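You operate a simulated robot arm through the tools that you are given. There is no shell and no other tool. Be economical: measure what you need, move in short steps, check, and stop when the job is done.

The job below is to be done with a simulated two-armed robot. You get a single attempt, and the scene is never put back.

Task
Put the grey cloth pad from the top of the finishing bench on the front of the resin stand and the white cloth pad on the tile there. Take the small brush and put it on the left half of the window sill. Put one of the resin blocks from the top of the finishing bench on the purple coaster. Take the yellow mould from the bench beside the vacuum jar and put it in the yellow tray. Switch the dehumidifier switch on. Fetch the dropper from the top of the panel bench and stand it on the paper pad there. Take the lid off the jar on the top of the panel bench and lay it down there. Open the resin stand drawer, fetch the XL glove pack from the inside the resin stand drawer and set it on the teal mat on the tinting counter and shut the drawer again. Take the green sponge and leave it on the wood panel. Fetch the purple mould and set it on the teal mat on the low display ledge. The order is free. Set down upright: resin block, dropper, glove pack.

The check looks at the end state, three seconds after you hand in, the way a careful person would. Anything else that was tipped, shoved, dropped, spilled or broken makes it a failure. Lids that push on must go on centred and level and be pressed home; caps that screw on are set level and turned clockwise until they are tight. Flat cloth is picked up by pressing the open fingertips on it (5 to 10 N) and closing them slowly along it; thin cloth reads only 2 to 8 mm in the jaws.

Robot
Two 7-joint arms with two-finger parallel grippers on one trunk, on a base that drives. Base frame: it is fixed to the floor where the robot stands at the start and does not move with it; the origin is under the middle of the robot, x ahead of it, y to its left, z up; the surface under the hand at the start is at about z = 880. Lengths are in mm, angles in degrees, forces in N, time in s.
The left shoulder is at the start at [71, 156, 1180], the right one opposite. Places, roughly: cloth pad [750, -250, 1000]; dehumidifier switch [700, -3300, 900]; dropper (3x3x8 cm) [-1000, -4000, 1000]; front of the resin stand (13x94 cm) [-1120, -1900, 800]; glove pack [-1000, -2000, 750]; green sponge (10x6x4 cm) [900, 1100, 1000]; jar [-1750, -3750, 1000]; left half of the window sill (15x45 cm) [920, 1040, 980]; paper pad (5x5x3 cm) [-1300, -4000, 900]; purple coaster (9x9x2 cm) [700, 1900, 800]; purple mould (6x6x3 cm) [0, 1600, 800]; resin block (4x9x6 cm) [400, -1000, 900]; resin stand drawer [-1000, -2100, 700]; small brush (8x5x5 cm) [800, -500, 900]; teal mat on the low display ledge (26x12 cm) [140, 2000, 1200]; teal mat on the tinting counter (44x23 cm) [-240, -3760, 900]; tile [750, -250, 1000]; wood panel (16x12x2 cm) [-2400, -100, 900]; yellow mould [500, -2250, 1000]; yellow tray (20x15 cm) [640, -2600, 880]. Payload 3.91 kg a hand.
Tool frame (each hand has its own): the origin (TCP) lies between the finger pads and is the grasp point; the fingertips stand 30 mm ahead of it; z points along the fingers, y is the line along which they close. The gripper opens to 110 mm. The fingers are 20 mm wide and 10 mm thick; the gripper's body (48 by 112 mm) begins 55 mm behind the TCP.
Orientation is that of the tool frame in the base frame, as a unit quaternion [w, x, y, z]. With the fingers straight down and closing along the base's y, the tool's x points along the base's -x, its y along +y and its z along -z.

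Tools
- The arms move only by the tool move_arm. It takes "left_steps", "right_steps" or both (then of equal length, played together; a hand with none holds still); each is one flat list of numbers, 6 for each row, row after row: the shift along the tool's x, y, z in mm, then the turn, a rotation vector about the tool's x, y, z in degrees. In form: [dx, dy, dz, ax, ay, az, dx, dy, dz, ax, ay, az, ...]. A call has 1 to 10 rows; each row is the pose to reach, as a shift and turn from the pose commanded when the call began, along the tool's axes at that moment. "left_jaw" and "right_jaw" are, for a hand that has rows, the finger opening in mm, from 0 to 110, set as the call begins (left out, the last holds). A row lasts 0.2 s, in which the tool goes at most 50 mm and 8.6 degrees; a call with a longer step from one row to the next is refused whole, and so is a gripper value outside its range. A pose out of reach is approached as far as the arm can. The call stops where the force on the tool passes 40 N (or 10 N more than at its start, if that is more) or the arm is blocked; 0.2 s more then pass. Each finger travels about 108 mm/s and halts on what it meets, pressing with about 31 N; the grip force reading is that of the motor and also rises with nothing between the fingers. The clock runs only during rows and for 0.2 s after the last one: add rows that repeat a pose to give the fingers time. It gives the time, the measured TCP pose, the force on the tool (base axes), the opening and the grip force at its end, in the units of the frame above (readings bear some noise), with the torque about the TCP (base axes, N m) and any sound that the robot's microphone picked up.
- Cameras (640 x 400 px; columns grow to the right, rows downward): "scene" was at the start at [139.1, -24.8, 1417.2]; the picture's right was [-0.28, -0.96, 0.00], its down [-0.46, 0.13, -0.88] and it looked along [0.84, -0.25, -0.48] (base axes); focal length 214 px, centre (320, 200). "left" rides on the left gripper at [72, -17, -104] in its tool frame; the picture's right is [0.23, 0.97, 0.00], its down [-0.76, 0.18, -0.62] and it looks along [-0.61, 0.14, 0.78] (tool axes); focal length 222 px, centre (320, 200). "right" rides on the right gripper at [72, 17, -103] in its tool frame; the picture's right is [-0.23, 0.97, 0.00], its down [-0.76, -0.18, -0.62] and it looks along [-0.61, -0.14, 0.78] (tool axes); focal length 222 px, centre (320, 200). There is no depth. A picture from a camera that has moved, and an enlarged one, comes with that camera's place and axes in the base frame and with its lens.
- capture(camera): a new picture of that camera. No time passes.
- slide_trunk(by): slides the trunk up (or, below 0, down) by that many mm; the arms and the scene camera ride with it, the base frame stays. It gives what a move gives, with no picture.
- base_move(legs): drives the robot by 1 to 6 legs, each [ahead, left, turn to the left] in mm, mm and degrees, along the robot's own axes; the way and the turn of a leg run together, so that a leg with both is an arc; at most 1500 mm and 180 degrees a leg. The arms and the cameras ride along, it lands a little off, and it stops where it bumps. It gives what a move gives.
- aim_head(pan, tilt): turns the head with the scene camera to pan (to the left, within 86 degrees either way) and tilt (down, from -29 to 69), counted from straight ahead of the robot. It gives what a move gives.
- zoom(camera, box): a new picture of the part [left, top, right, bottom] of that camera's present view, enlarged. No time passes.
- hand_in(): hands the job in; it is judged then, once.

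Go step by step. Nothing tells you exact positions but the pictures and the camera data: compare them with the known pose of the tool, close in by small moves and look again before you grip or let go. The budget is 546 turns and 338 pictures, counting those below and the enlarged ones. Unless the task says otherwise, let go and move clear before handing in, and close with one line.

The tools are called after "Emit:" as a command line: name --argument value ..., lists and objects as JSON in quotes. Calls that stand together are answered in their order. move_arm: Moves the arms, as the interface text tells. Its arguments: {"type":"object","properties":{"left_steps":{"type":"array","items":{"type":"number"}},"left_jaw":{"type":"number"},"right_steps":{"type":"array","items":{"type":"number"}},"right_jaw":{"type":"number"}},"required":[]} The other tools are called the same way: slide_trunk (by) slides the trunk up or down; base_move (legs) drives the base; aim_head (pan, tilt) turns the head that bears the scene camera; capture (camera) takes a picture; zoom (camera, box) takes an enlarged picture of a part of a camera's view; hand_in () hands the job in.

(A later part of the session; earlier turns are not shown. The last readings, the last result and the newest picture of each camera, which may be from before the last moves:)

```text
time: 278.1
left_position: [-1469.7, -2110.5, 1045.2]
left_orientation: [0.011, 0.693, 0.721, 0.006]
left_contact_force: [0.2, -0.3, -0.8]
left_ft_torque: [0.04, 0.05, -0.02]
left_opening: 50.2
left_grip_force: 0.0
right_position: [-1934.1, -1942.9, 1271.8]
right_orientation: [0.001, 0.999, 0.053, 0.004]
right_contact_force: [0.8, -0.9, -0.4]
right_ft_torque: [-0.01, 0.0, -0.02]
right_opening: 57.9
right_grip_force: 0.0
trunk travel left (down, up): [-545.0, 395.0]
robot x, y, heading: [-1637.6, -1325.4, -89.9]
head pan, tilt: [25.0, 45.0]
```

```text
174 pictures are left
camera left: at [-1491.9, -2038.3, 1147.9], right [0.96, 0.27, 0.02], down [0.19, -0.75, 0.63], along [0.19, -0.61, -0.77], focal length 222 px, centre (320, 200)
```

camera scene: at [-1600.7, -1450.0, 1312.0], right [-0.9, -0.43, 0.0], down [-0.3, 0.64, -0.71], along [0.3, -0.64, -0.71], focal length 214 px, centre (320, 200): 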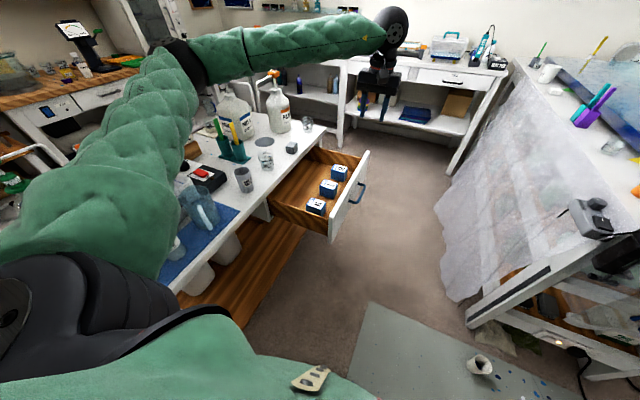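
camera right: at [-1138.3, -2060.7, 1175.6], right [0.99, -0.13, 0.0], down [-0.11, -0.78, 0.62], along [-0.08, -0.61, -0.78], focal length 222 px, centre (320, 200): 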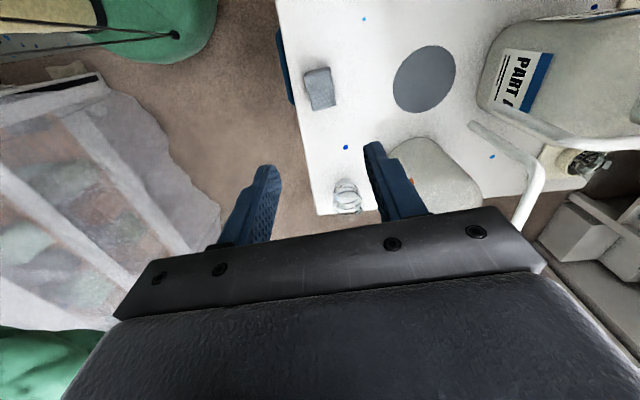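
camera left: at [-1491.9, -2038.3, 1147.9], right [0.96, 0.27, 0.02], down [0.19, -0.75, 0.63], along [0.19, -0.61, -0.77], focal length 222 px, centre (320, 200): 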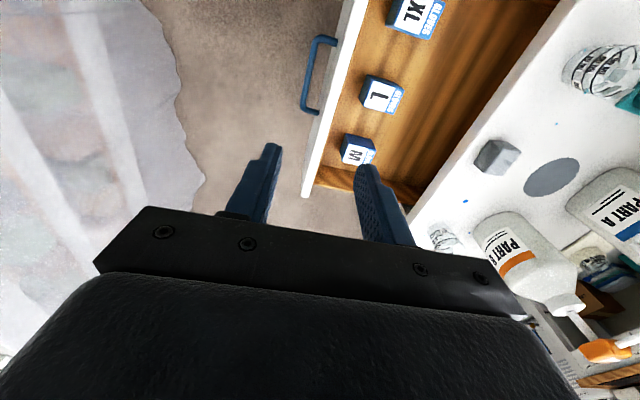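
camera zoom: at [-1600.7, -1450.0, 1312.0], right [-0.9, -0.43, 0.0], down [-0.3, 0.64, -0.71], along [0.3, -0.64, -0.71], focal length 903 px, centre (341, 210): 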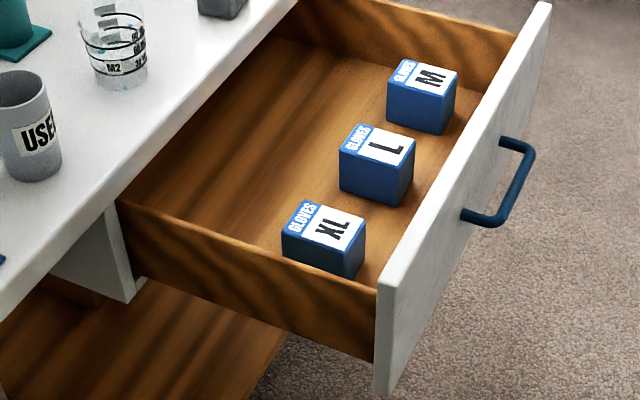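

The XL pack is about 65×50 mm, centred near (-1328,-1998) with its top at z of about 672. The current closing direction suits it, so I'll move above it.

Emit:
move_arm --left_steps '[22, 30, 0, 0.3, 0, 0, 44, 60, 5, 0.6, 0.1, 0, 66, 90, 15, 0.9, 0.2, 0, 88, 120, 35, 1.2, 0.3, 0, 106, 146, 65, 1.4, 0.4, 0, 106, 146, 105, 1.4, 0.4, 0, 106, 146, 145, 1.4, 0.4, 0, 106, 146, 185, 1.4, 0.4, 0, 106, 146, 225, 1.4, 0.4, 0]' --left_jaw 100

Emit:
capture --camera "left"

Emit:
zoom --camera "scene" --box '[230, 110, 390, 245]'

```text
time: 280.1
left_position: [-1322.1, -2000.4, 824.7]
left_orientation: [0.0, 0.692, 0.722, 0.001]
left_contact_force: [-0.9, -0.3, 0.3]
left_ft_torque: [0.0, 0.02, 0.02]
left_opening: 99.9
left_grip_force: 0.1
right_position: [-1933.9, -1942.4, 1270.7]
right_orientation: [0.001, 0.999, 0.053, 0.003]
right_contact_force: [1.0, -0.1, 0.1]
right_ft_torque: [-0.03, 0.01, 0.01]
right_opening: 57.9
right_grip_force: 0.1
trunk travel left (down, up): [-545.0, 395.0]
robot x, y, heading: [-1640.2, -1324.2, -89.6]
head pan, tilt: [25.0, 45.0]
```

```text
173 pictures are left
camera left: at [-1340.9, -1929.5, 928.2], right [0.96, 0.27, 0.0], down [0.21, -0.75, 0.62], along [0.17, -0.6, -0.78], focal length 222 px, centre (320, 200)
```

left: 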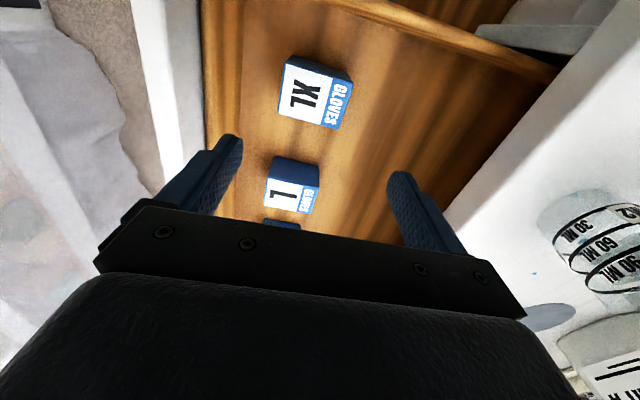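

```text
2.96 times, centred on (310, 178) of scene
camera zoom: at [-1601.3, -1449.8, 1312.0], right [-0.9, -0.43, 0.0], down [-0.3, 0.64, -0.71], along [0.3, -0.64, -0.71], focal length 636 px, centre (350, 267)
```

zoom: 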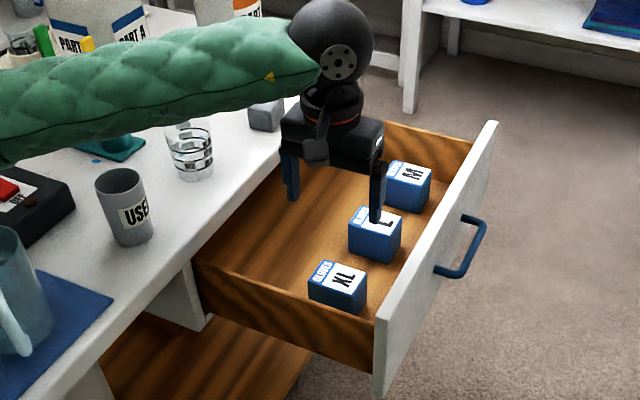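

I'll centre on the pack and descend with the fingers either side.

Emit:
move_arm --left_steps '[3, -4, 0, 0, 0, 0, 6, -8, 40, 0, 0, 0, 6, -8, 80, 0, 0, 0, 6, -8, 120, 0, 0, 0, 6, -8, 145, 0, 0, 0]'

Emit:
capture --camera "left"

Emit:
zoom --camera "scene" --box '[230, 130, 370, 235]'

```text
time: 281.5
left_position: [-1295.6, -2050.6, 712.6]
left_orientation: [0.023, 0.696, 0.717, -0.03]
left_contact_force: [-0.7, -0.7, -3.0]
left_ft_torque: [-0.01, -0.04, 0.02]
left_opening: 100.1
left_grip_force: 0.1
right_position: [-1908.0, -1940.4, 1286.5]
right_orientation: [0.01, 0.999, 0.028, -0.013]
right_contact_force: [-0.2, 1.2, 0.6]
right_ft_torque: [-0.15, -0.03, 0.03]
right_opening: 58.3
right_grip_force: 0.0
trunk travel left (down, up): [-545.0, 395.0]
robot x, y, heading: [-1622.5, -1357.6, -92.6]
head pan, tilt: [25.0, 45.0]
stopped in row 5 (left hand): the arm was blocked; the commanded pose is now the measured one
```

```text
171 pictures are left
camera left: at [-1314.4, -1971.4, 809.6], right [0.97, 0.26, -0.03], down [0.21, -0.71, 0.68], along [0.15, -0.66, -0.74], focal length 222 px, centre (320, 200)
```

left: 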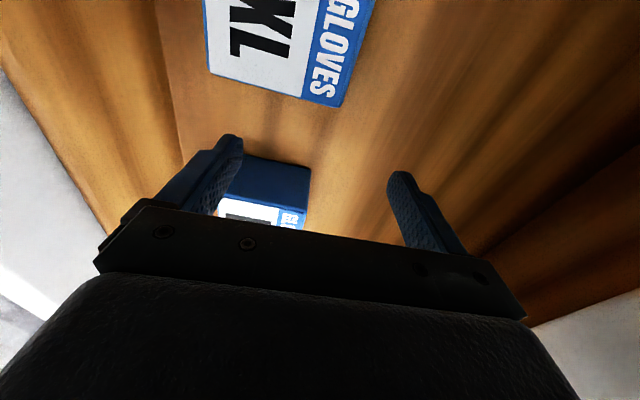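

```text
3.81 times, centred on (300, 182) of scene
camera zoom: at [-1642.2, -1462.4, 1319.5], right [-0.92, -0.38, -0.03], down [-0.24, 0.64, -0.73], along [0.3, -0.67, -0.68], focal length 817 px, centre (396, 267)
```

zoom: 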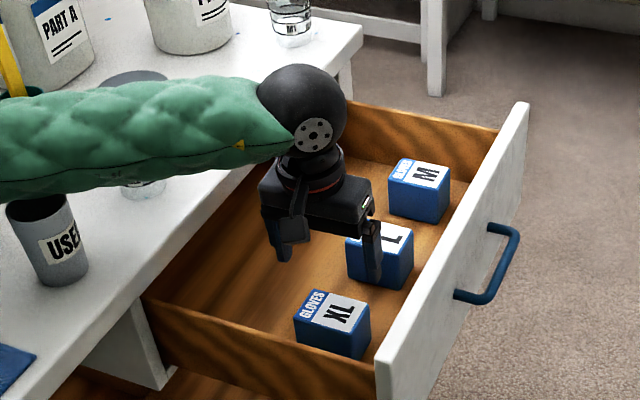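

The forearm came down on something on the stand. I'll lift straight up at once.

Emit:
move_arm --left_steps '[0, 0, -30, 0, 0, 0, 0, 0, -65, 0, 0, 0, 0, 0, -105, 0, 0, 0, 0, 0, -145, 0, 0, 0, 0, 0, -185, 0, 0, 0, 0, 0, -225, 0, 0, 0]'

Emit:
capture --camera "scene"

Emit:
zoom --camera "scene" --box '[150, 90, 370, 240]'

```text
time: 282.9
left_position: [-1268.6, -2018.0, 913.9]
left_orientation: [0.009, 0.684, 0.729, -0.022]
left_contact_force: [-0.1, 0.7, 0.4]
left_ft_torque: [-0.01, -0.01, 0.01]
left_opening: 99.9
left_grip_force: 0.0
right_position: [-1878.5, -1957.0, 1276.1]
right_orientation: [0.001, 0.999, 0.048, -0.015]
right_contact_force: [-0.1, 1.4, 0.4]
right_ft_torque: [-0.02, 0.02, -0.03]
right_opening: 58.0
right_grip_force: 0.0
trunk travel left (down, up): [-545.0, 395.0]
robot x, y, heading: [-1617.7, -1346.8, -90.2]
head pan, tilt: [25.0, 45.0]
```

```text
169 pictures are left
camera scene: at [-1585.4, -1468.4, 1311.9], right [-0.91, -0.42, 0.0], down [-0.3, 0.64, -0.71], along [0.3, -0.64, -0.71], focal length 214 px, centre (320, 200)
```

scene: 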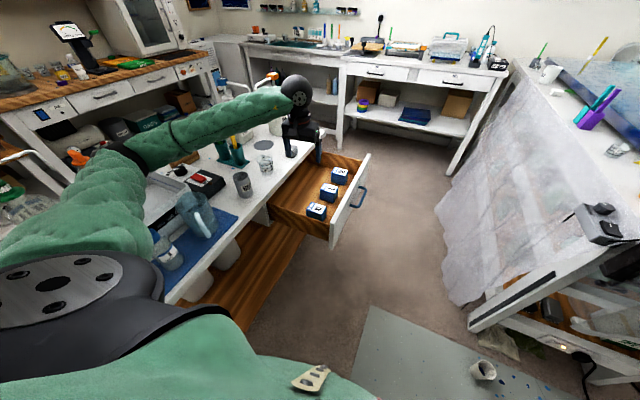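

```text
2.67 times, centred on (260, 165) of scene
camera zoom: at [-1585.4, -1468.4, 1311.9], right [-0.91, -0.42, 0.0], down [-0.3, 0.64, -0.71], along [0.3, -0.64, -0.71], focal length 572 px, centre (480, 293)
```

zoom: 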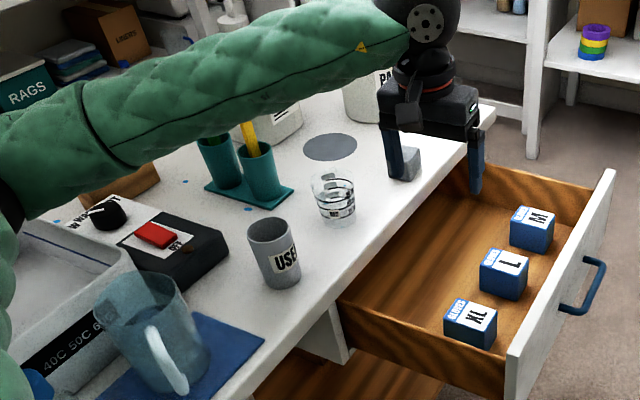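

Items on the stand look upright. The left elbow over the stand is the problem, so I'll raise the left arm well clear and use the right arm, whose elbow swings over free floor.

Emit:
move_arm --left_steps '[0, 0, -40, 0, 0, 0, 0, 0, -80, 0, 0, 0, 0, 0, -120, 0, 0, 0, 0, 0, -160, 0, 0, 0, 0, -20, -200, 0, 0, 0, 10, -45, -235, 0, 0, 0, 20, -75, -265, 0, 0, 0, 30, -85, -300, 0, 0, 0]'

Emit:
aim_head --pan 45 --tilt 45

Emit:
capture --camera "scene"

```text
time: 284.7
left_position: [-1349.1, -1983.1, 1214.1]
left_orientation: [0.01, 0.685, 0.728, -0.023]
left_contact_force: [-0.1, -0.1, 0.4]
left_ft_torque: [-0.01, 0.03, 0.02]
left_opening: 100.1
left_grip_force: 0.1
right_position: [-1878.6, -1958.5, 1275.5]
right_orientation: [0.001, 0.999, 0.047, -0.015]
right_contact_force: [0.2, -0.1, 0.6]
right_ft_torque: [-0.01, 0.0, 0.0]
right_opening: 58.1
right_grip_force: 0.0
trunk travel left (down, up): [-545.0, 395.0]
robot x, y, heading: [-1620.5, -1347.3, -90.1]
head pan, tilt: [25.0, 45.0]
```

```text
time: 285.6
left_position: [-1348.2, -1984.4, 1212.1]
left_orientation: [0.009, 0.684, 0.73, -0.022]
left_contact_force: [-0.3, -0.1, -0.4]
left_ft_torque: [-0.02, 0.02, 0.03]
left_opening: 99.8
left_grip_force: 0.0
right_position: [-1877.1, -1958.1, 1275.2]
right_orientation: [0.0, 0.999, 0.047, -0.014]
right_contact_force: [0.1, 0.1, -0.2]
right_ft_torque: [0.01, 0.04, 0.02]
right_opening: 58.0
right_grip_force: 0.0
trunk travel left (down, up): [-545.0, 395.0]
robot x, y, heading: [-1615.9, -1350.8, -90.3]
head pan, tilt: [45.0, 45.0]
```

```text
167 pictures are left
camera scene: at [-1562.5, -1453.7, 1312.0], right [-0.71, -0.7, 0.0], down [-0.5, 0.5, -0.71], along [0.5, -0.5, -0.71], focal length 214 px, centre (320, 200)
```

scene: 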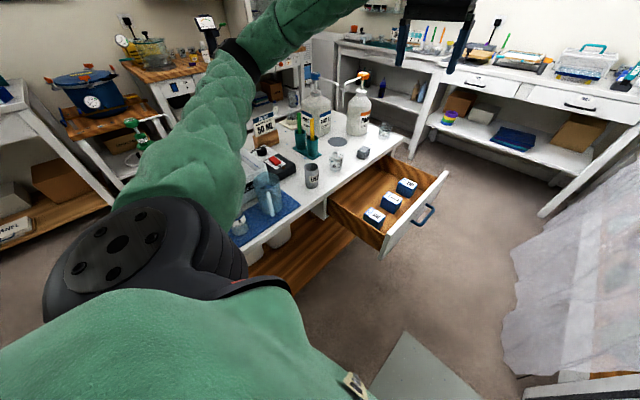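

Everything on the stand looks in place. I'll move the left hand up and out over the stand and bring the right hand over toward the drawer, turning it to close along x.

Emit:
move_arm --left_steps '[0, 0, -30, 0, 0, 0, 0, 0, -60, 0, 0, 0, 24, 30, -88, 0, 0, 0, 48, 60, -88, 0, 0, 0, 72, 90, -88, 0, 0, 0, 95, 120, -88, 0, 0, 0, 119, 150, -88, 0, 0, 0, 142, 178, -88, 0, 0, 0, 142, 178, -88, 0, 0, 0, 142, 178, -88, 0, 0, 0]' --right_steps '[31, 7, 0, 0, 0, -8.6, 62, 14, 10, 0, 0, -17.2, 93, 21, 25, 0, 0, -25.8, 124, 29, 40, 0, 0, -34.4, 155, 36, 55, 0, 0, -43, 187, 43, 70, 0, 0, -51.6, 218, 50, 85, 0, 0, -60.2, 249, 57, 100, 0, 0, -68.8, 280, 64, 112, 0, 0, -77.4, 311, 72, 125, 0, 0, -86]' --right_jaw 100

Emit:
capture --camera "right"

Emit:
capture --camera "scene"

```text
time: 287.8
left_position: [-1179.2, -1827.2, 1290.0]
left_orientation: [0.008, 0.684, 0.729, -0.024]
left_contact_force: [-0.2, 0.2, -0.2]
left_ft_torque: [0.01, 0.04, -0.01]
left_opening: 99.9
left_grip_force: 0.1
right_position: [-1562.0, -2004.1, 1140.9]
right_orientation: [-0.01, 0.697, 0.717, -0.012]
right_contact_force: [0.2, 0.4, -0.5]
right_ft_torque: [-0.05, 0.05, -0.03]
right_opening: 100.0
right_grip_force: 0.0
trunk travel left (down, up): [-545.0, 395.0]
robot x, y, heading: [-1622.1, -1345.1, -90.4]
head pan, tilt: [45.0, 45.0]
```

```text
166 pictures are left
camera right: at [-1543.5, -1932.0, 1244.8], right [0.98, -0.2, -0.03], down [-0.14, -0.76, 0.63], along [-0.15, -0.61, -0.78], focal length 222 px, centre (320, 200)
```

right: 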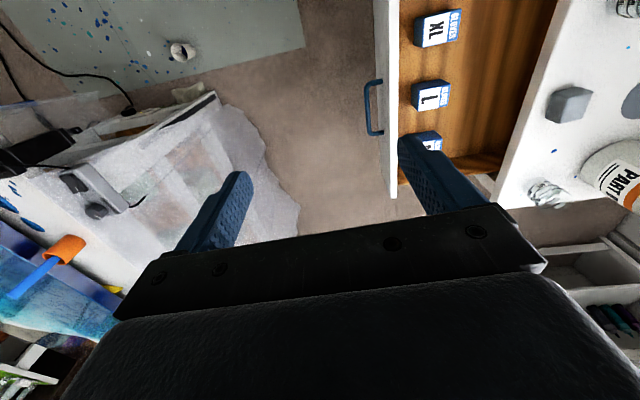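

```text
165 pictures are left
camera scene: at [-1560.4, -1453.6, 1311.9], right [-0.71, -0.7, 0.0], down [-0.5, 0.5, -0.71], along [0.5, -0.5, -0.71], focal length 214 px, centre (320, 200)
```

scene: 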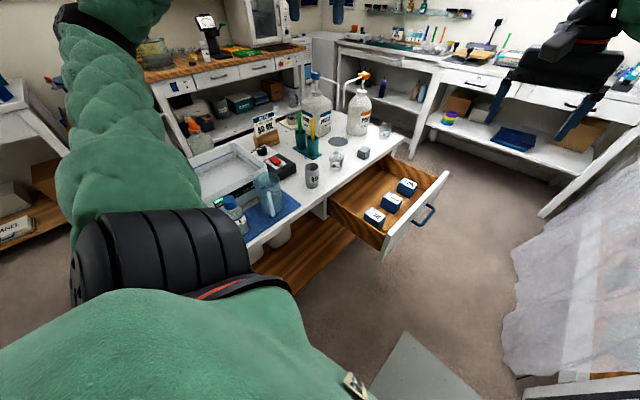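

I'll move the right hand above the XL pack and lower partway.

Emit:
move_arm --right_steps '[0, 40, 10, -0.4, 0, 0, 1, 80, 20, -0.8, 0, 0, 2, 120, 40, -1.2, 0, 0, 3, 160, 60, -1.6, 0, 0, 3, 200, 80, -1.8, 0, 0, 3, 230, 110, -1.8, 0, 0, 3, 230, 155, -1.8, 0, 0, 3, 230, 200, -1.8, 0, 0, 3, 230, 245, -1.8, 0, 0, 3, 230, 290, -1.8, 0, 0]'

Emit:
capture --camera "right"

Emit:
capture --camera "scene"

```text
time: 289.9
left_position: [-1178.8, -1828.0, 1290.7]
left_orientation: [0.009, 0.684, 0.729, -0.023]
left_contact_force: [-0.4, 0.0, -0.5]
left_ft_torque: [0.01, 0.01, -0.04]
left_opening: 100.2
left_grip_force: 0.0
right_position: [-1343.2, -1996.3, 845.0]
right_orientation: [0.002, 0.698, 0.716, 0.0]
right_contact_force: [0.7, -0.3, -1.1]
right_ft_torque: [0.02, 0.01, -0.01]
right_opening: 99.9
right_grip_force: 0.0
trunk travel left (down, up): [-545.0, 395.0]
robot x, y, heading: [-1622.7, -1349.2, -90.2]
head pan, tilt: [45.0, 45.0]
```

```text
164 pictures are left
camera right: at [-1328.8, -1924.3, 947.7], right [0.98, -0.2, 0.0], down [-0.16, -0.76, 0.62], along [-0.13, -0.61, -0.78], focal length 222 px, centre (320, 200)
```

right: 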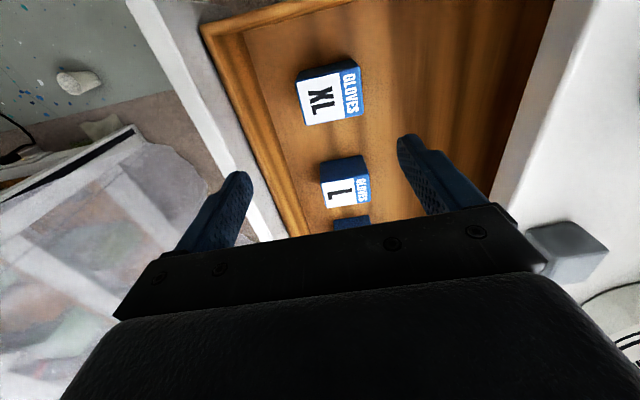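

```text
163 pictures are left
camera scene: at [-1561.6, -1454.2, 1312.0], right [-0.71, -0.7, 0.0], down [-0.5, 0.5, -0.71], along [0.5, -0.5, -0.71], focal length 214 px, centre (320, 200)
```

scene: 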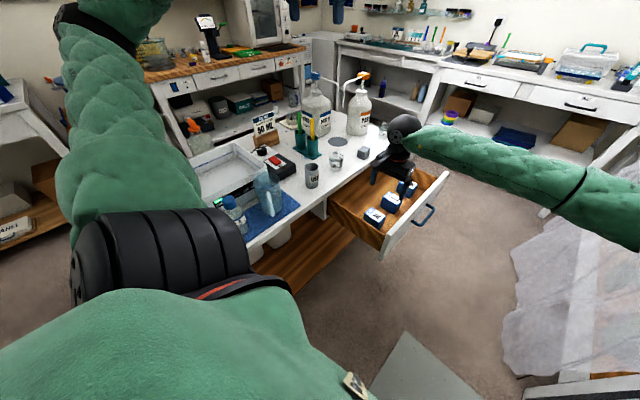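

The right arm is well clear. I'll centre on the XL pack and descend.

Emit:
move_arm --right_steps '[-1, 12, 30, 0, 0, 0, -1, 12, 70, 0, 0, 0, -1, 12, 110, 0, 0, 0, -1, 12, 150, 0, 0, 0, -1, 12, 165, 0, 0, 0]'

Emit:
capture --camera "right"

```text
time: 291.1
left_position: [-1180.2, -1826.8, 1291.2]
left_orientation: [0.008, 0.684, 0.729, -0.022]
left_contact_force: [0.3, -0.9, -0.3]
left_ft_torque: [0.01, -0.03, -0.01]
left_opening: 99.7
left_grip_force: 0.0
right_position: [-1332.0, -1997.4, 678.7]
right_orientation: [0.001, 0.699, 0.715, 0.0]
right_contact_force: [-0.7, 0.3, -1.0]
right_ft_torque: [-0.01, -0.05, -0.04]
right_opening: 100.4
right_grip_force: 0.2
trunk travel left (down, up): [-545.0, 395.0]
robot x, y, heading: [-1618.8, -1345.3, -90.2]
head pan, tilt: [45.0, 45.0]
```

```text
162 pictures are left
camera right: at [-1316.6, -1924.4, 782.4], right [0.98, -0.2, 0.0], down [-0.16, -0.76, 0.62], along [-0.13, -0.61, -0.78], focal length 222 px, centre (320, 200)
```

right: 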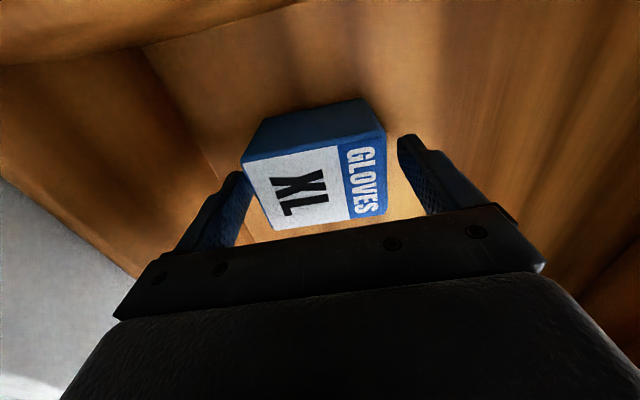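

Centred, with the pack top at z of about 685. I'll descend a little more, close and lift.

Emit:
move_arm --right_steps '[3, 0, 6, 0, 0, 0, 3, 0, 11, 0, 0, 0, 3, 0, 16, 0, 0, 0]'

Emit:
move_arm --right_steps '[0, 0, 0, 0, 0, 0, 0, 0, 0, 0, 0, 0, 0, 0, 0, 0, 0, 0]' --right_jaw 40

Emit:
capture --camera "right"

```text
time: 291.9
left_position: [-1178.0, -1826.7, 1289.9]
left_orientation: [0.009, 0.684, 0.729, -0.023]
left_contact_force: [0.5, 0.1, -0.4]
left_ft_torque: [0.04, 0.01, 0.0]
left_opening: 100.0
left_grip_force: 0.1
right_position: [-1331.5, -1992.4, 663.9]
right_orientation: [0.002, 0.699, 0.716, 0.0]
right_contact_force: [-0.2, -0.7, 0.8]
right_ft_torque: [0.02, -0.01, 0.02]
right_opening: 100.1
right_grip_force: 0.1
trunk travel left (down, up): [-545.0, 395.0]
robot x, y, heading: [-1618.0, -1343.7, -90.1]
head pan, tilt: [45.0, 45.0]
```

```text
time: 292.8
left_position: [-1179.3, -1827.1, 1292.3]
left_orientation: [0.008, 0.684, 0.729, -0.022]
left_contact_force: [0.2, -0.2, 0.3]
left_ft_torque: [0.0, -0.02, -0.02]
left_opening: 100.0
left_grip_force: 0.1
right_position: [-1332.3, -1993.3, 663.0]
right_orientation: [0.001, 0.699, 0.715, -0.001]
right_contact_force: [-1.2, 0.5, 1.1]
right_ft_torque: [-0.01, 0.1, -0.05]
right_opening: 69.3
right_grip_force: 31.5
trunk travel left (down, up): [-545.0, 395.0]
robot x, y, heading: [-1617.7, -1347.4, -90.3]
head pan, tilt: [45.0, 45.0]
```

```text
161 pictures are left
camera right: at [-1316.4, -1921.0, 767.2], right [0.98, -0.2, 0.0], down [-0.16, -0.76, 0.62], along [-0.13, -0.61, -0.78], focal length 222 px, centre (320, 200)
```

right: 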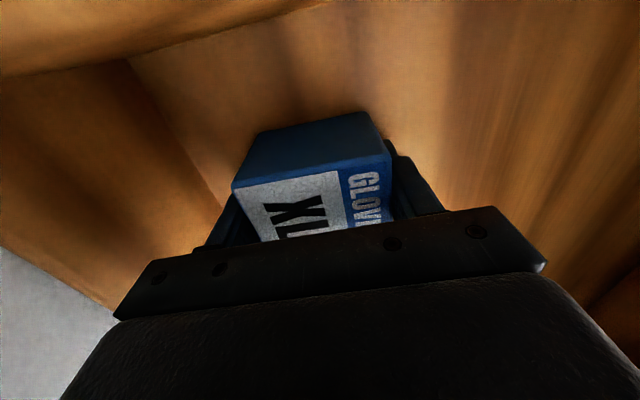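

Gripped at 69 mm. I'll lift it out of the drawer.

Emit:
move_arm --right_steps '[0, 0, -20, 0, 0, 0, 0, 0, -50, 0, 0, 0, 0, 0, -90, 0, 0, 0, 0, 0, -130, 0, 0, 0, 0, 0, -175, 0, 0, 0, 0, 0, -220, 0, 0, 0, 0, 0, -265, 0, 0, 0, 0, -10, -310, 0, 0, 0, 0, -40, -345, 0, 0, 0, 0, -70, -375, 0, 0, 0]'

Emit:
capture --camera "right"

Emit:
capture --camera "scene"

```text
time: 294.9
left_position: [-1179.1, -1825.8, 1290.9]
left_orientation: [0.01, 0.684, 0.73, -0.022]
left_contact_force: [-0.3, 0.5, 0.0]
left_ft_torque: [-0.02, -0.02, -0.01]
left_opening: 100.1
left_grip_force: 0.1
right_position: [-1402.2, -1996.0, 1039.5]
right_orientation: [0.001, 0.699, 0.715, 0.0]
right_contact_force: [0.8, -0.1, -0.6]
right_ft_torque: [-0.03, -0.01, 0.0]
right_opening: 69.5
right_grip_force: 30.8
trunk travel left (down, up): [-545.0, 395.0]
robot x, y, heading: [-1618.3, -1349.4, -90.0]
head pan, tilt: [45.0, 45.0]
```

```text
160 pictures are left
camera right: at [-1387.8, -1923.7, 1143.5], right [0.98, -0.2, 0.0], down [-0.16, -0.76, 0.62], along [-0.12, -0.61, -0.78], focal length 222 px, centre (320, 200)
```

right: 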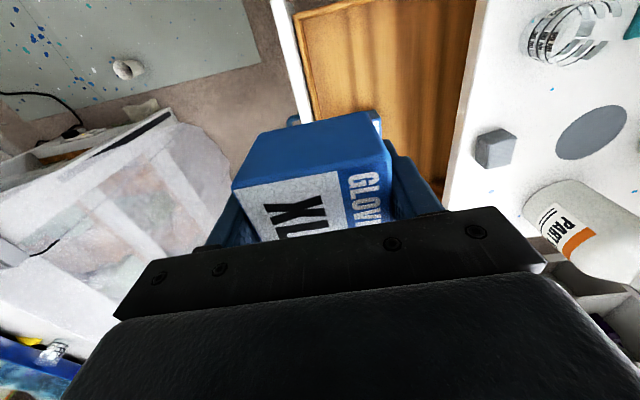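

```text
159 pictures are left
camera scene: at [-1562.7, -1453.1, 1312.1], right [-0.71, -0.7, 0.0], down [-0.5, 0.5, -0.71], along [0.5, -0.5, -0.71], focal length 214 px, centre (320, 200)
```

scene: 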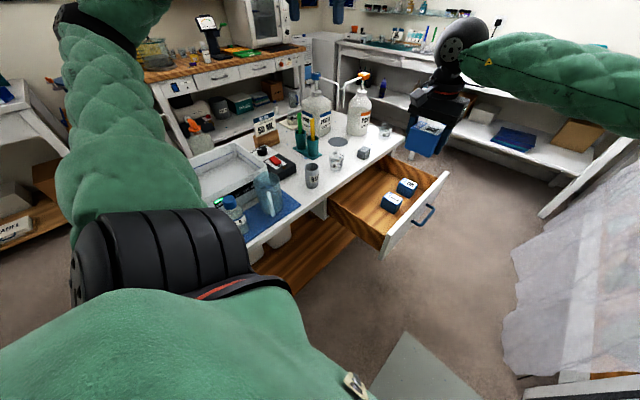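

The glove pack is held in the right hand. I'll move it aside, then bring the left hand back to the horizontal pose to push the drawer shut.

Emit:
move_arm --right_steps '[0, -40, -15, 0, 0, 0, 0, -80, -30, 0, 0, 0, 0, -120, -45, 0, 0, 0, 0, -160, -60, 0, 0, 0, 0, -200, -75, 0, 0, 0, 0, -240, -90, 0, 0, 0, 0, -280, -100, 0, 0, 0, 0, -320, -110, 0, 0, 0, 0, -360, -110, 0, 0, 0, 0, -400, -110, 0, 0, 0]'

Emit:
move_arm --left_steps '[-10, -35, 0, -8.4, 0, 0, -25, -75, 5, -16.8, 0, 0, -45, -112, 15, -25.2, 0, 0, -68, -147, 30, -33.6, 0, 0, -92, -180, 50, -42, 0, 0, -116, -211, 75, -50.4, 0, 0, -140, -242, 105, -58.8, 0, 0, -164, -273, 135, -67.2, 0, 0, -188, -304, 165, -75.6, 0, 0, -211, -335, 190, -80, 0, 0]' --left_jaw 50

Emit:
aim_head --pan 25 --tilt 45

Emit:
capture --camera "scene"

```text
time: 297.1
left_position: [-1180.2, -1826.4, 1291.5]
left_orientation: [0.011, 0.684, 0.729, -0.023]
left_contact_force: [0.2, -0.5, 0.1]
left_ft_torque: [-0.06, -0.05, 0.01]
left_opening: 100.2
left_grip_force: 0.0
right_position: [-1803.8, -2000.6, 1147.1]
right_orientation: [0.002, 0.698, 0.716, 0.0]
right_contact_force: [0.1, 0.4, -0.6]
right_ft_torque: [-0.02, -0.06, 0.01]
right_opening: 69.6
right_grip_force: 31.2
trunk travel left (down, up): [-545.0, 395.0]
robot x, y, heading: [-1621.6, -1347.1, -90.2]
head pan, tilt: [45.0, 45.0]
```

```text
time: 299.4
left_position: [-1504.6, -2067.7, 1116.2]
left_orientation: [0.447, 0.517, 0.572, 0.453]
left_contact_force: [-0.1, -0.4, 0.7]
left_ft_torque: [0.01, 0.02, 0.0]
left_opening: 50.4
left_grip_force: 0.0
right_position: [-1802.8, -2003.1, 1147.1]
right_orientation: [0.002, 0.698, 0.716, 0.001]
right_contact_force: [-0.1, -1.5, -0.8]
right_ft_torque: [0.04, -0.03, 0.01]
right_opening: 69.5
right_grip_force: 30.8
trunk travel left (down, up): [-545.0, 395.0]
robot x, y, heading: [-1619.0, -1345.7, -90.1]
head pan, tilt: [45.0, 45.0]
```

```text
time: 300.2
left_position: [-1505.2, -2066.3, 1116.8]
left_orientation: [0.447, 0.519, 0.573, 0.451]
left_contact_force: [0.9, 0.1, 0.0]
left_ft_torque: [0.02, -0.02, 0.02]
left_opening: 50.0
left_grip_force: 0.0
right_position: [-1803.9, -2002.4, 1148.2]
right_orientation: [0.002, 0.699, 0.715, 0.0]
right_contact_force: [-0.7, -0.1, 0.0]
right_ft_torque: [-0.01, 0.03, 0.03]
right_opening: 69.6
right_grip_force: 30.9
trunk travel left (down, up): [-545.0, 395.0]
robot x, y, heading: [-1618.3, -1346.9, -90.1]
head pan, tilt: [25.0, 45.0]
```

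```text
158 pictures are left
camera scene: at [-1586.0, -1470.1, 1312.0], right [-0.91, -0.42, 0.0], down [-0.3, 0.64, -0.71], along [0.3, -0.64, -0.71], focal length 214 px, centre (320, 200)
```

scene: 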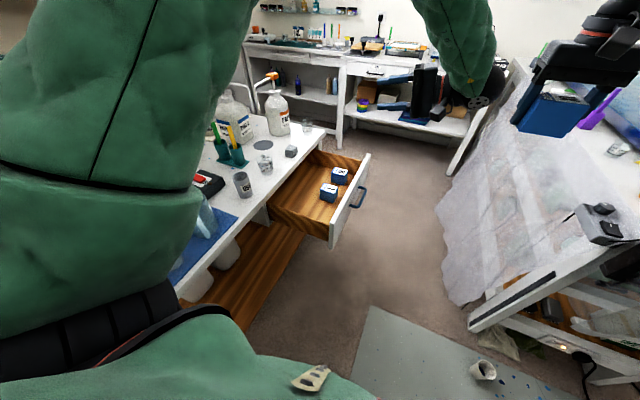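

I'll move the right hand farther aside, then lower the left hand to the handle level.

Emit:
move_arm --right_steps '[10, -35, -20, 0, 0, 0, 20, -70, -40, 0, 0, 0, 35, -105, -60, 0, 0, 0, 50, -140, -70, 0, 0, 0]'

Emit:
move_arm --left_steps '[-2, -42, 1, 0, 0, 0, -5, -83, 3, 0, 0, 0, -7, -125, 4, 0, 0, 0, -10, -166, 5, 0, 0, 0, -12, -208, 7, 0, 0, 0, -15, -250, 8, 0, 0, 0, -17, -291, 9, 0, 0, 0, -20, -333, 11, 0, 0, 0, -22, -374, 12, 0, 0, 0, -25, -416, 13, 0, 0, 0]'

Emit:
capture --camera "left"

```text
time: 301.2
left_position: [-1506.6, -2065.5, 1117.0]
left_orientation: [0.447, 0.517, 0.574, 0.451]
left_contact_force: [0.5, 0.6, 0.2]
left_ft_torque: [0.03, 0.05, -0.01]
left_opening: 50.2
left_grip_force: 0.1
right_position: [-1943.7, -1954.2, 1216.0]
right_orientation: [0.002, 0.697, 0.717, 0.0]
right_contact_force: [0.1, -0.4, 0.0]
right_ft_torque: [-0.02, -0.02, 0.04]
right_opening: 69.4
right_grip_force: 30.7
trunk travel left (down, up): [-545.0, 395.0]
robot x, y, heading: [-1621.7, -1342.9, -90.2]
head pan, tilt: [25.0, 45.0]
```

```text
time: 303.4
left_position: [-1569.0, -2117.5, 707.0]
left_orientation: [0.447, 0.518, 0.573, 0.451]
left_contact_force: [0.8, 0.0, -0.1]
left_ft_torque: [0.03, -0.03, -0.04]
left_opening: 50.1
left_grip_force: 0.0
right_position: [-1942.5, -1955.8, 1215.6]
right_orientation: [0.003, 0.699, 0.715, 0.001]
right_contact_force: [-0.4, -0.7, -0.1]
right_ft_torque: [0.0, -0.04, -0.01]
right_opening: 69.3
right_grip_force: 30.7
trunk travel left (down, up): [-545.0, 395.0]
robot x, y, heading: [-1622.3, -1345.8, -90.1]
head pan, tilt: [25.0, 45.0]
```

```text
157 pictures are left
camera left: at [-1677.4, -2050.4, 706.1], right [0.17, 0.28, 0.94], down [-0.53, -0.78, 0.33], along [0.83, -0.55, 0.01], focal length 222 px, centre (320, 200)
```

left: 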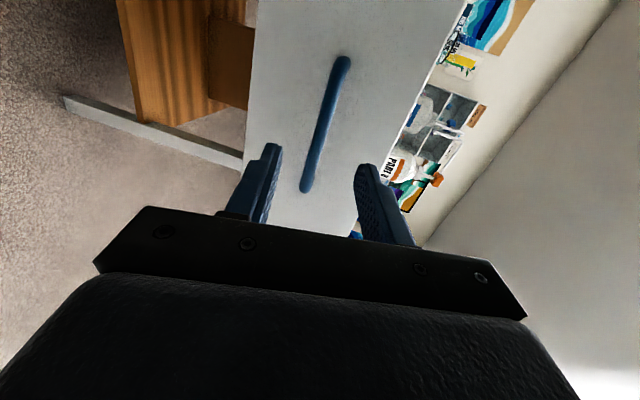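

The bar is lined up. I'll advance, grip it and push toward +x.

Emit:
move_arm --left_steps '[0, 0, 28, 0, 0, 0, 0, 0, 58, 0, 0, 0]'

Emit:
move_arm --left_steps '[0, 0, 0, 0, 0, 0, 0, 0, 0, 0, 0, 0, 0, 0, 0, 0, 0, 0]' --left_jaw 0

Emit:
move_arm --left_steps '[-0.9, 2.9, 14.7, 0, 0, 0, -1.9, 5.7, 29.4, 0, 0, 0, -2.8, 8.6, 44, 0, 0, 0, -3.8, 11.5, 59, 0, 0, 0, -4.7, 14.4, 73.5, 0, 0, 0, -5.7, 17.2, 88, 0, 0, 0, -6.6, 20, 103, 0, 0, 0, -7.6, 23, 118, 0, 0, 0, -8.5, 26, 132, 0, 0, 0, -9.5, 28.7, 147, 0, 0, 0]'

Emit:
capture --camera "left"

```text
time: 304.0
left_position: [-1511.8, -2110.9, 699.3]
left_orientation: [0.446, 0.519, 0.573, 0.451]
left_contact_force: [-0.3, -0.4, -0.2]
left_ft_torque: [0.01, -0.02, -0.01]
left_opening: 50.1
left_grip_force: 0.1
right_position: [-1944.0, -1954.8, 1214.9]
right_orientation: [0.001, 0.699, 0.715, 0.0]
right_contact_force: [-0.5, -0.2, -0.3]
right_ft_torque: [-0.02, 0.02, 0.02]
right_opening: 69.2
right_grip_force: 31.1
trunk travel left (down, up): [-545.0, 395.0]
robot x, y, heading: [-1620.5, -1348.9, -90.4]
head pan, tilt: [25.0, 45.0]
```

```text
time: 304.8
left_position: [-1510.8, -2110.7, 697.3]
left_orientation: [0.447, 0.518, 0.573, 0.451]
left_contact_force: [0.6, 0.1, 0.4]
left_ft_torque: [0.02, 0.04, 0.01]
left_opening: 0.0
left_grip_force: 31.2
right_position: [-1944.2, -1955.7, 1215.1]
right_orientation: [0.001, 0.699, 0.715, 0.0]
right_contact_force: [0.0, 0.5, -0.9]
right_ft_torque: [0.0, -0.02, -0.04]
right_opening: 69.4
right_grip_force: 30.7
trunk travel left (down, up): [-545.0, 395.0]
robot x, y, heading: [-1620.7, -1344.8, -90.1]
head pan, tilt: [25.0, 45.0]
```

```text
time: 307.0
left_position: [-1360.5, -2111.1, 698.9]
left_orientation: [0.448, 0.518, 0.572, 0.451]
left_contact_force: [-0.9, 0.4, -0.1]
left_ft_torque: [0.03, 0.0, -0.02]
left_opening: 0.0
left_grip_force: 30.8
right_position: [-1944.0, -1954.5, 1215.9]
right_orientation: [0.001, 0.699, 0.715, 0.0]
right_contact_force: [-0.2, 0.3, -1.1]
right_ft_torque: [0.0, 0.02, 0.02]
right_opening: 69.4
right_grip_force: 31.1
trunk travel left (down, up): [-545.0, 395.0]
robot x, y, heading: [-1618.5, -1347.4, -90.1]
head pan, tilt: [25.0, 45.0]
```

```text
156 pictures are left
camera left: at [-1469.7, -2044.9, 698.2], right [0.17, 0.28, 0.94], down [-0.53, -0.78, 0.33], along [0.83, -0.56, 0.01], focal length 222 px, centre (320, 200)
```

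left: 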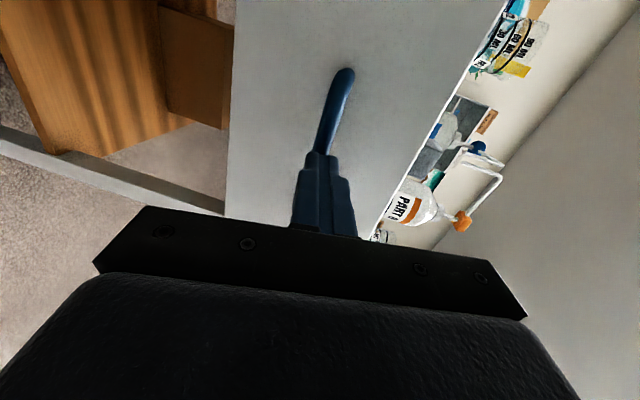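

The closed fingertips are pushing the bar, and the drawer is going in. I'll continue until it stops.

Emit:
move_arm --left_steps '[-0.9, 2.9, 14.7, 0, 0, 0, -1.9, 5.7, 29.4, 0, 0, 0, -2.8, 8.6, 44, 0, 0, 0, -3.8, 11.5, 59, 0, 0, 0, -4.7, 14.4, 73.5, 0, 0, 0, -5.7, 16.5, 84, 0, 0, 0, -6, 18, 92, 0, 0, 0, -6.4, 19.4, 99, 0, 0, 0, -6.8, 20.6, 105, 0, 0, 0, -7, 21.5, 110, 0, 0, 0]'

Emit:
capture --camera "left"

Emit:
capture --camera "scene"

```text
time: 309.2
left_position: [-1249.7, -2109.9, 697.4]
left_orientation: [0.446, 0.518, 0.573, 0.452]
left_contact_force: [-0.7, -0.1, 0.5]
left_ft_torque: [0.01, -0.03, 0.0]
left_opening: 0.0
left_grip_force: 30.9
right_position: [-1943.7, -1954.9, 1213.7]
right_orientation: [0.002, 0.699, 0.716, 0.0]
right_contact_force: [-0.1, 0.7, -0.7]
right_ft_torque: [-0.01, 0.0, 0.03]
right_opening: 69.3
right_grip_force: 31.4
trunk travel left (down, up): [-545.0, 395.0]
robot x, y, heading: [-1620.8, -1348.9, -90.1]
head pan, tilt: [25.0, 45.0]
```

```text
155 pictures are left
camera left: at [-1358.7, -2043.8, 697.5], right [0.17, 0.28, 0.94], down [-0.53, -0.78, 0.33], along [0.83, -0.55, 0.01], focal length 222 px, centre (320, 200)
```

left: 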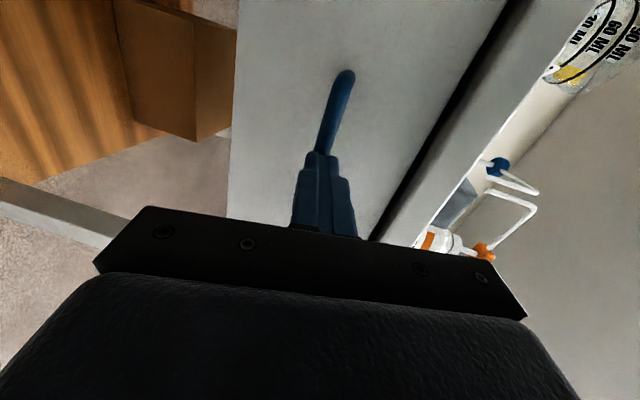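

```text
154 pictures are left
camera scene: at [-1585.6, -1470.0, 1312.0], right [-0.91, -0.42, 0.0], down [-0.3, 0.64, -0.71], along [0.3, -0.64, -0.71], focal length 214 px, centre (320, 200)
```

scene: 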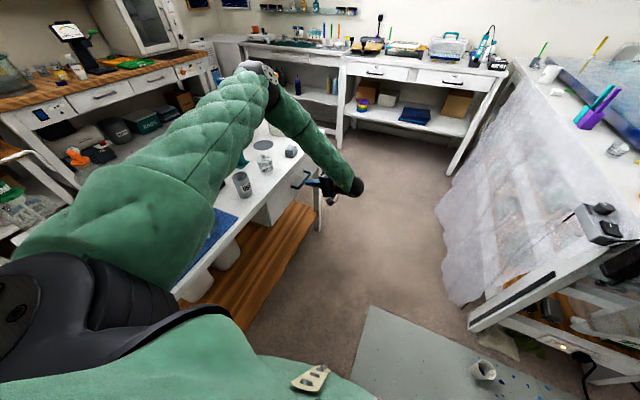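

About 12 mm remain by comparison with the closed view, so I'll push on until it resists.

Emit:
move_arm --left_steps '[0, 1, 5, 0, 0, 0, -1, 2, 10, 0, 0, 0, -1, 2.6, 13, 0, 0, 0, -1, 3.2, 16, 0, 0, 0, -1, 3.8, 19, 0, 0, 0, -1.5, 4.4, 22, 0, 0, 0]'

Emit:
capture --camera "left"

```text
time: 309.9
left_position: [-1247.4, -2109.9, 697.1]
left_orientation: [0.447, 0.522, 0.571, 0.449]
left_contact_force: [-11.4, 0.7, 2.5]
left_ft_torque: [0.02, 0.0, -0.06]
left_opening: 0.1
left_grip_force: 31.2
right_position: [-1945.0, -1953.8, 1215.4]
right_orientation: [0.001, 0.699, 0.715, 0.0]
right_contact_force: [-0.4, 0.6, 0.6]
right_ft_torque: [0.02, 0.05, 0.0]
right_opening: 69.4
right_grip_force: 30.8
trunk travel left (down, up): [-545.0, 395.0]
robot x, y, heading: [-1621.0, -1347.5, -90.4]
head pan, tilt: [25.0, 45.0]
stopped in row 3 (left hand): the force on the tool passed its limit at 45 N (the readings are from after the stop); the commanded pose is now the measured one
```

```text
153 pictures are left
camera left: at [-1355.5, -2043.4, 698.3], right [0.18, 0.28, 0.94], down [-0.53, -0.78, 0.33], along [0.83, -0.56, 0.01], focal length 222 px, centre (320, 200)
```

left: 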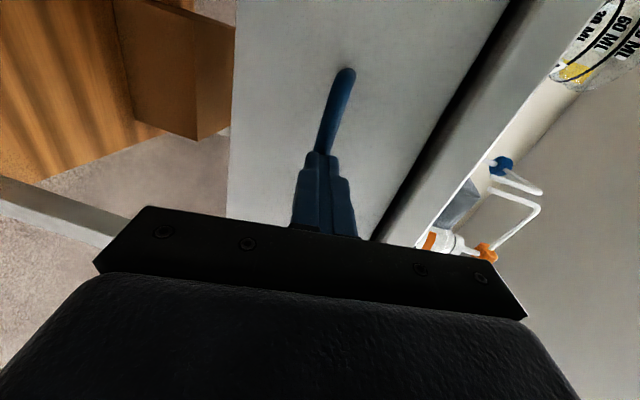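

It resisted at 45 N. I'll check visually that the drawer is flush after backing the hand off a little.

Emit:
move_arm --left_steps '[0, -8, -40, 0, 0, 0, 0, -16, -80, 0, 0, 0, 0, -16, -115, 0, 0, 0]'

Emit:
zoom --camera "scene" --box '[250, 130, 350, 215]'

Emit:
capture --camera "left"

```text
time: 310.7
left_position: [-1361.1, -2117.4, 704.8]
left_orientation: [0.447, 0.521, 0.571, 0.45]
left_contact_force: [-0.4, 0.4, -1.3]
left_ft_torque: [-0.05, 0.0, 0.01]
left_opening: 0.0
left_grip_force: 31.4
right_position: [-1945.5, -1954.3, 1214.8]
right_orientation: [0.002, 0.699, 0.715, 0.001]
right_contact_force: [-0.1, -0.6, -0.7]
right_ft_torque: [-0.02, -0.02, 0.03]
right_opening: 69.0
right_grip_force: 30.8
trunk travel left (down, up): [-545.0, 395.0]
robot x, y, heading: [-1620.4, -1344.5, -90.2]
head pan, tilt: [25.0, 45.0]
```

```text
4.71 times, centred on (300, 172) of scene
camera zoom: at [-1587.3, -1470.0, 1312.0], right [-0.91, -0.42, 0.0], down [-0.29, 0.64, -0.71], along [0.3, -0.64, -0.71], focal length 1009 px, centre (414, 329)
```

zoom: 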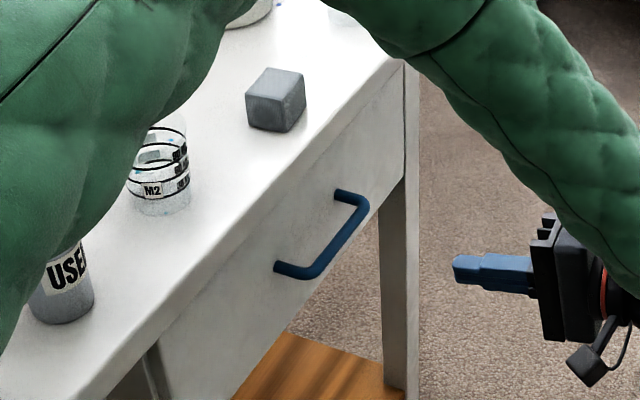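

```text
151 pictures are left
camera left: at [-1470.0, -2050.7, 705.2], right [0.18, 0.28, 0.94], down [-0.53, -0.78, 0.33], along [0.83, -0.56, 0.01], focal length 222 px, centre (320, 200)
```

left: 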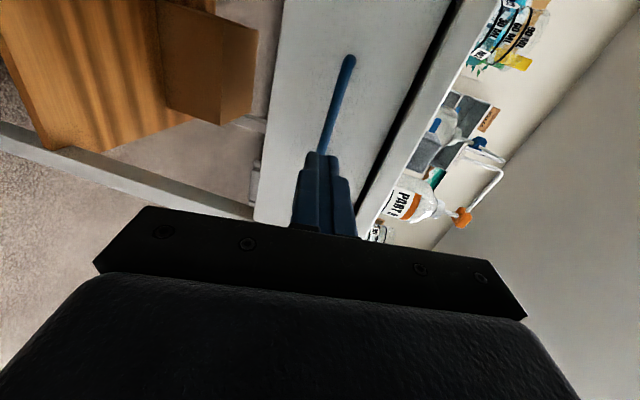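

The drawer is shut flush and the grey pad is undisturbed. I'll raise the left hand back to its carrying pose and back out of the aisle.

Emit:
move_arm --left_steps '[0, 20, -25, 8, 0, 0, 0, 55, -40, 16, 0, 0, 0, 95, -50, 24, 0, 0, 0, 135, -55, 32, 0, 0, 0, 175, -60, 40, 0, 0, 0, 215, -60, 48, 0, 0, 0, 255, -60, 56, 0, 0, 0, 295, -60, 64, 0, 0, 0, 335, -60, 72, 0, 0, 0, 375, -60, 79, 0, 0]' --left_jaw 60

Emit:
base_move --legs '[[-450, 0, 0], [0, 1300, 0]]'

Emit:
aim_head --pan 0 --tilt 20

Emit:
capture --camera "scene"

```text
time: 312.9
left_position: [-1347.8, -2100.1, 1083.3]
left_orientation: [0.012, 0.687, 0.727, -0.018]
left_contact_force: [0.6, 0.5, -0.3]
left_ft_torque: [-0.03, -0.01, 0.02]
left_opening: 60.0
left_grip_force: 0.0
right_position: [-1945.2, -1953.9, 1215.6]
right_orientation: [0.001, 0.699, 0.715, 0.0]
right_contact_force: [1.0, 0.4, 0.2]
right_ft_torque: [-0.03, -0.01, 0.01]
right_opening: 69.4
right_grip_force: 31.0
trunk travel left (down, up): [-545.0, 395.0]
robot x, y, heading: [-1618.5, -1347.3, -90.1]
head pan, tilt: [25.0, 45.0]
```

```text
time: 321.6
left_position: [-49.4, -1654.4, 1082.7]
left_orientation: [0.013, 0.682, 0.731, -0.016]
left_contact_force: [-0.1, -0.3, -0.2]
left_ft_torque: [-0.04, -0.01, 0.02]
left_opening: 59.9
left_grip_force: 0.1
right_position: [-650.1, -1518.3, 1215.4]
right_orientation: [0.002, 0.694, 0.72, -0.001]
right_contact_force: [0.4, -0.4, -1.0]
right_ft_torque: [0.02, 0.04, 0.0]
right_opening: 69.2
right_grip_force: 31.0
trunk travel left (down, up): [-545.0, 395.0]
robot x, y, heading: [-331.8, -908.2, -89.6]
head pan, tilt: [25.0, 45.0]
```

```text
time: 322.5
left_position: [-50.2, -1653.8, 1083.1]
left_orientation: [0.013, 0.682, 0.731, -0.016]
left_contact_force: [-0.8, -0.2, 0.0]
left_ft_torque: [0.01, -0.02, 0.04]
left_opening: 60.1
left_grip_force: 0.1
right_position: [-650.4, -1517.8, 1215.4]
right_orientation: [0.002, 0.694, 0.72, 0.0]
right_contact_force: [0.2, -0.3, -0.4]
right_ft_torque: [0.0, 0.03, -0.01]
right_opening: 69.4
right_grip_force: 31.0
trunk travel left (down, up): [-545.0, 395.0]
robot x, y, heading: [-336.2, -903.8, -89.5]
head pan, tilt: [0.0, 20.0]
```

```text
150 pictures are left
camera scene: at [-332.4, -1048.4, 1350.6], right [-1.0, -0.01, 0.0], down [0.0, 0.34, -0.94], along [0.01, -0.94, -0.34], focal length 214 px, centre (320, 200)
```

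scene: 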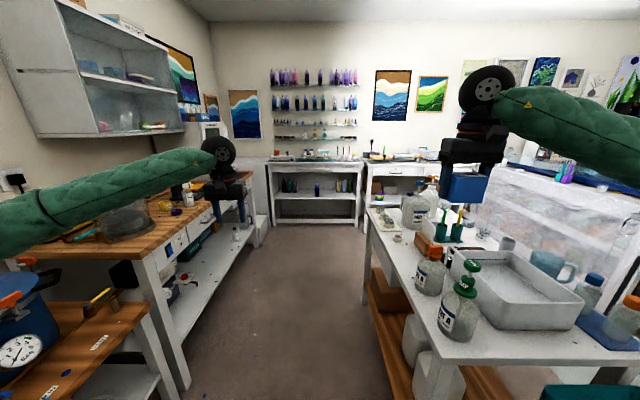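

Clear corridor ahead to the tinting counter. I'll restore the trunk height and drive forward.

Emit:
slide_trunk --by 80

Emit:
base_move --legs '[[1000, 0, 0], [750, 0, -0.5]]'

Emit:
aim_head --pan 0 --tilt 30

Emit:
capture --camera "scene"

```text
time: 323.6
left_position: [-50.1, -1655.5, 1162.1]
left_orientation: [0.012, 0.682, 0.731, -0.016]
left_contact_force: [-0.3, 0.6, -0.1]
left_ft_torque: [0.04, 0.01, 0.02]
left_opening: 60.0
left_grip_force: 0.1
right_position: [-651.2, -1517.8, 1295.3]
right_orientation: [0.001, 0.694, 0.72, 0.0]
right_contact_force: [0.6, -0.3, -1.2]
right_ft_torque: [-0.03, 0.03, 0.03]
right_opening: 69.5
right_grip_force: 31.6
trunk travel left (down, up): [-625.0, 315.0]
robot x, y, heading: [-332.5, -909.1, -89.4]
head pan, tilt: [0.0, 20.0]
```

```text
time: 332.5
left_position: [-50.1, -3416.5, 1162.0]
left_orientation: [0.013, 0.687, 0.726, -0.017]
left_contact_force: [0.5, 0.2, 0.5]
left_ft_torque: [0.02, 0.0, 0.01]
left_opening: 60.1
left_grip_force: 0.0
right_position: [-648.9, -3270.4, 1295.0]
right_orientation: [0.001, 0.7, 0.714, 0.0]
right_contact_force: [-0.3, 0.1, 0.2]
right_ft_torque: [0.03, 0.0, 0.03]
right_opening: 69.3
right_grip_force: 31.4
trunk travel left (down, up): [-625.0, 315.0]
robot x, y, heading: [-322.3, -2661.8, -90.3]
head pan, tilt: [0.0, 20.0]
```

```text
time: 333.2
left_position: [-50.6, -3416.6, 1162.6]
left_orientation: [0.012, 0.686, 0.727, -0.017]
left_contact_force: [0.5, 0.3, 0.1]
left_ft_torque: [0.0, 0.0, -0.01]
left_opening: 60.0
left_grip_force: 0.0
right_position: [-648.8, -3269.1, 1295.2]
right_orientation: [0.001, 0.7, 0.715, 0.001]
right_contact_force: [0.2, 0.4, -0.1]
right_ft_torque: [-0.05, -0.02, 0.01]
right_opening: 69.0
right_grip_force: 31.5
trunk travel left (down, up): [-625.0, 315.0]
robot x, y, heading: [-321.5, -2664.8, -90.5]
head pan, tilt: [0.0, 30.0]
```

```text
149 pictures are left
camera scene: at [-323.7, -2802.1, 1414.6], right [-1.0, 0.01, 0.0], down [0.0, 0.5, -0.87], along [-0.01, -0.87, -0.5], focal length 214 px, centre (320, 200)
```

scene: 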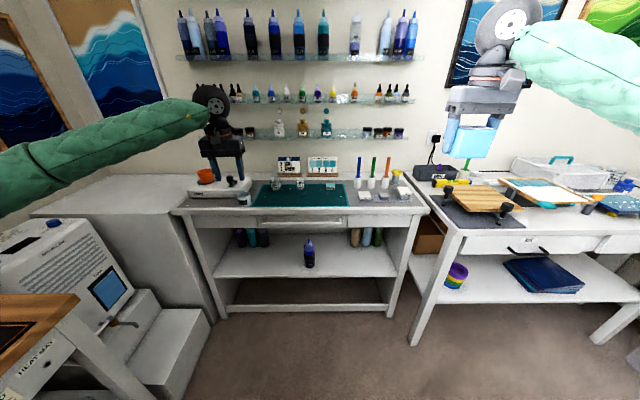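

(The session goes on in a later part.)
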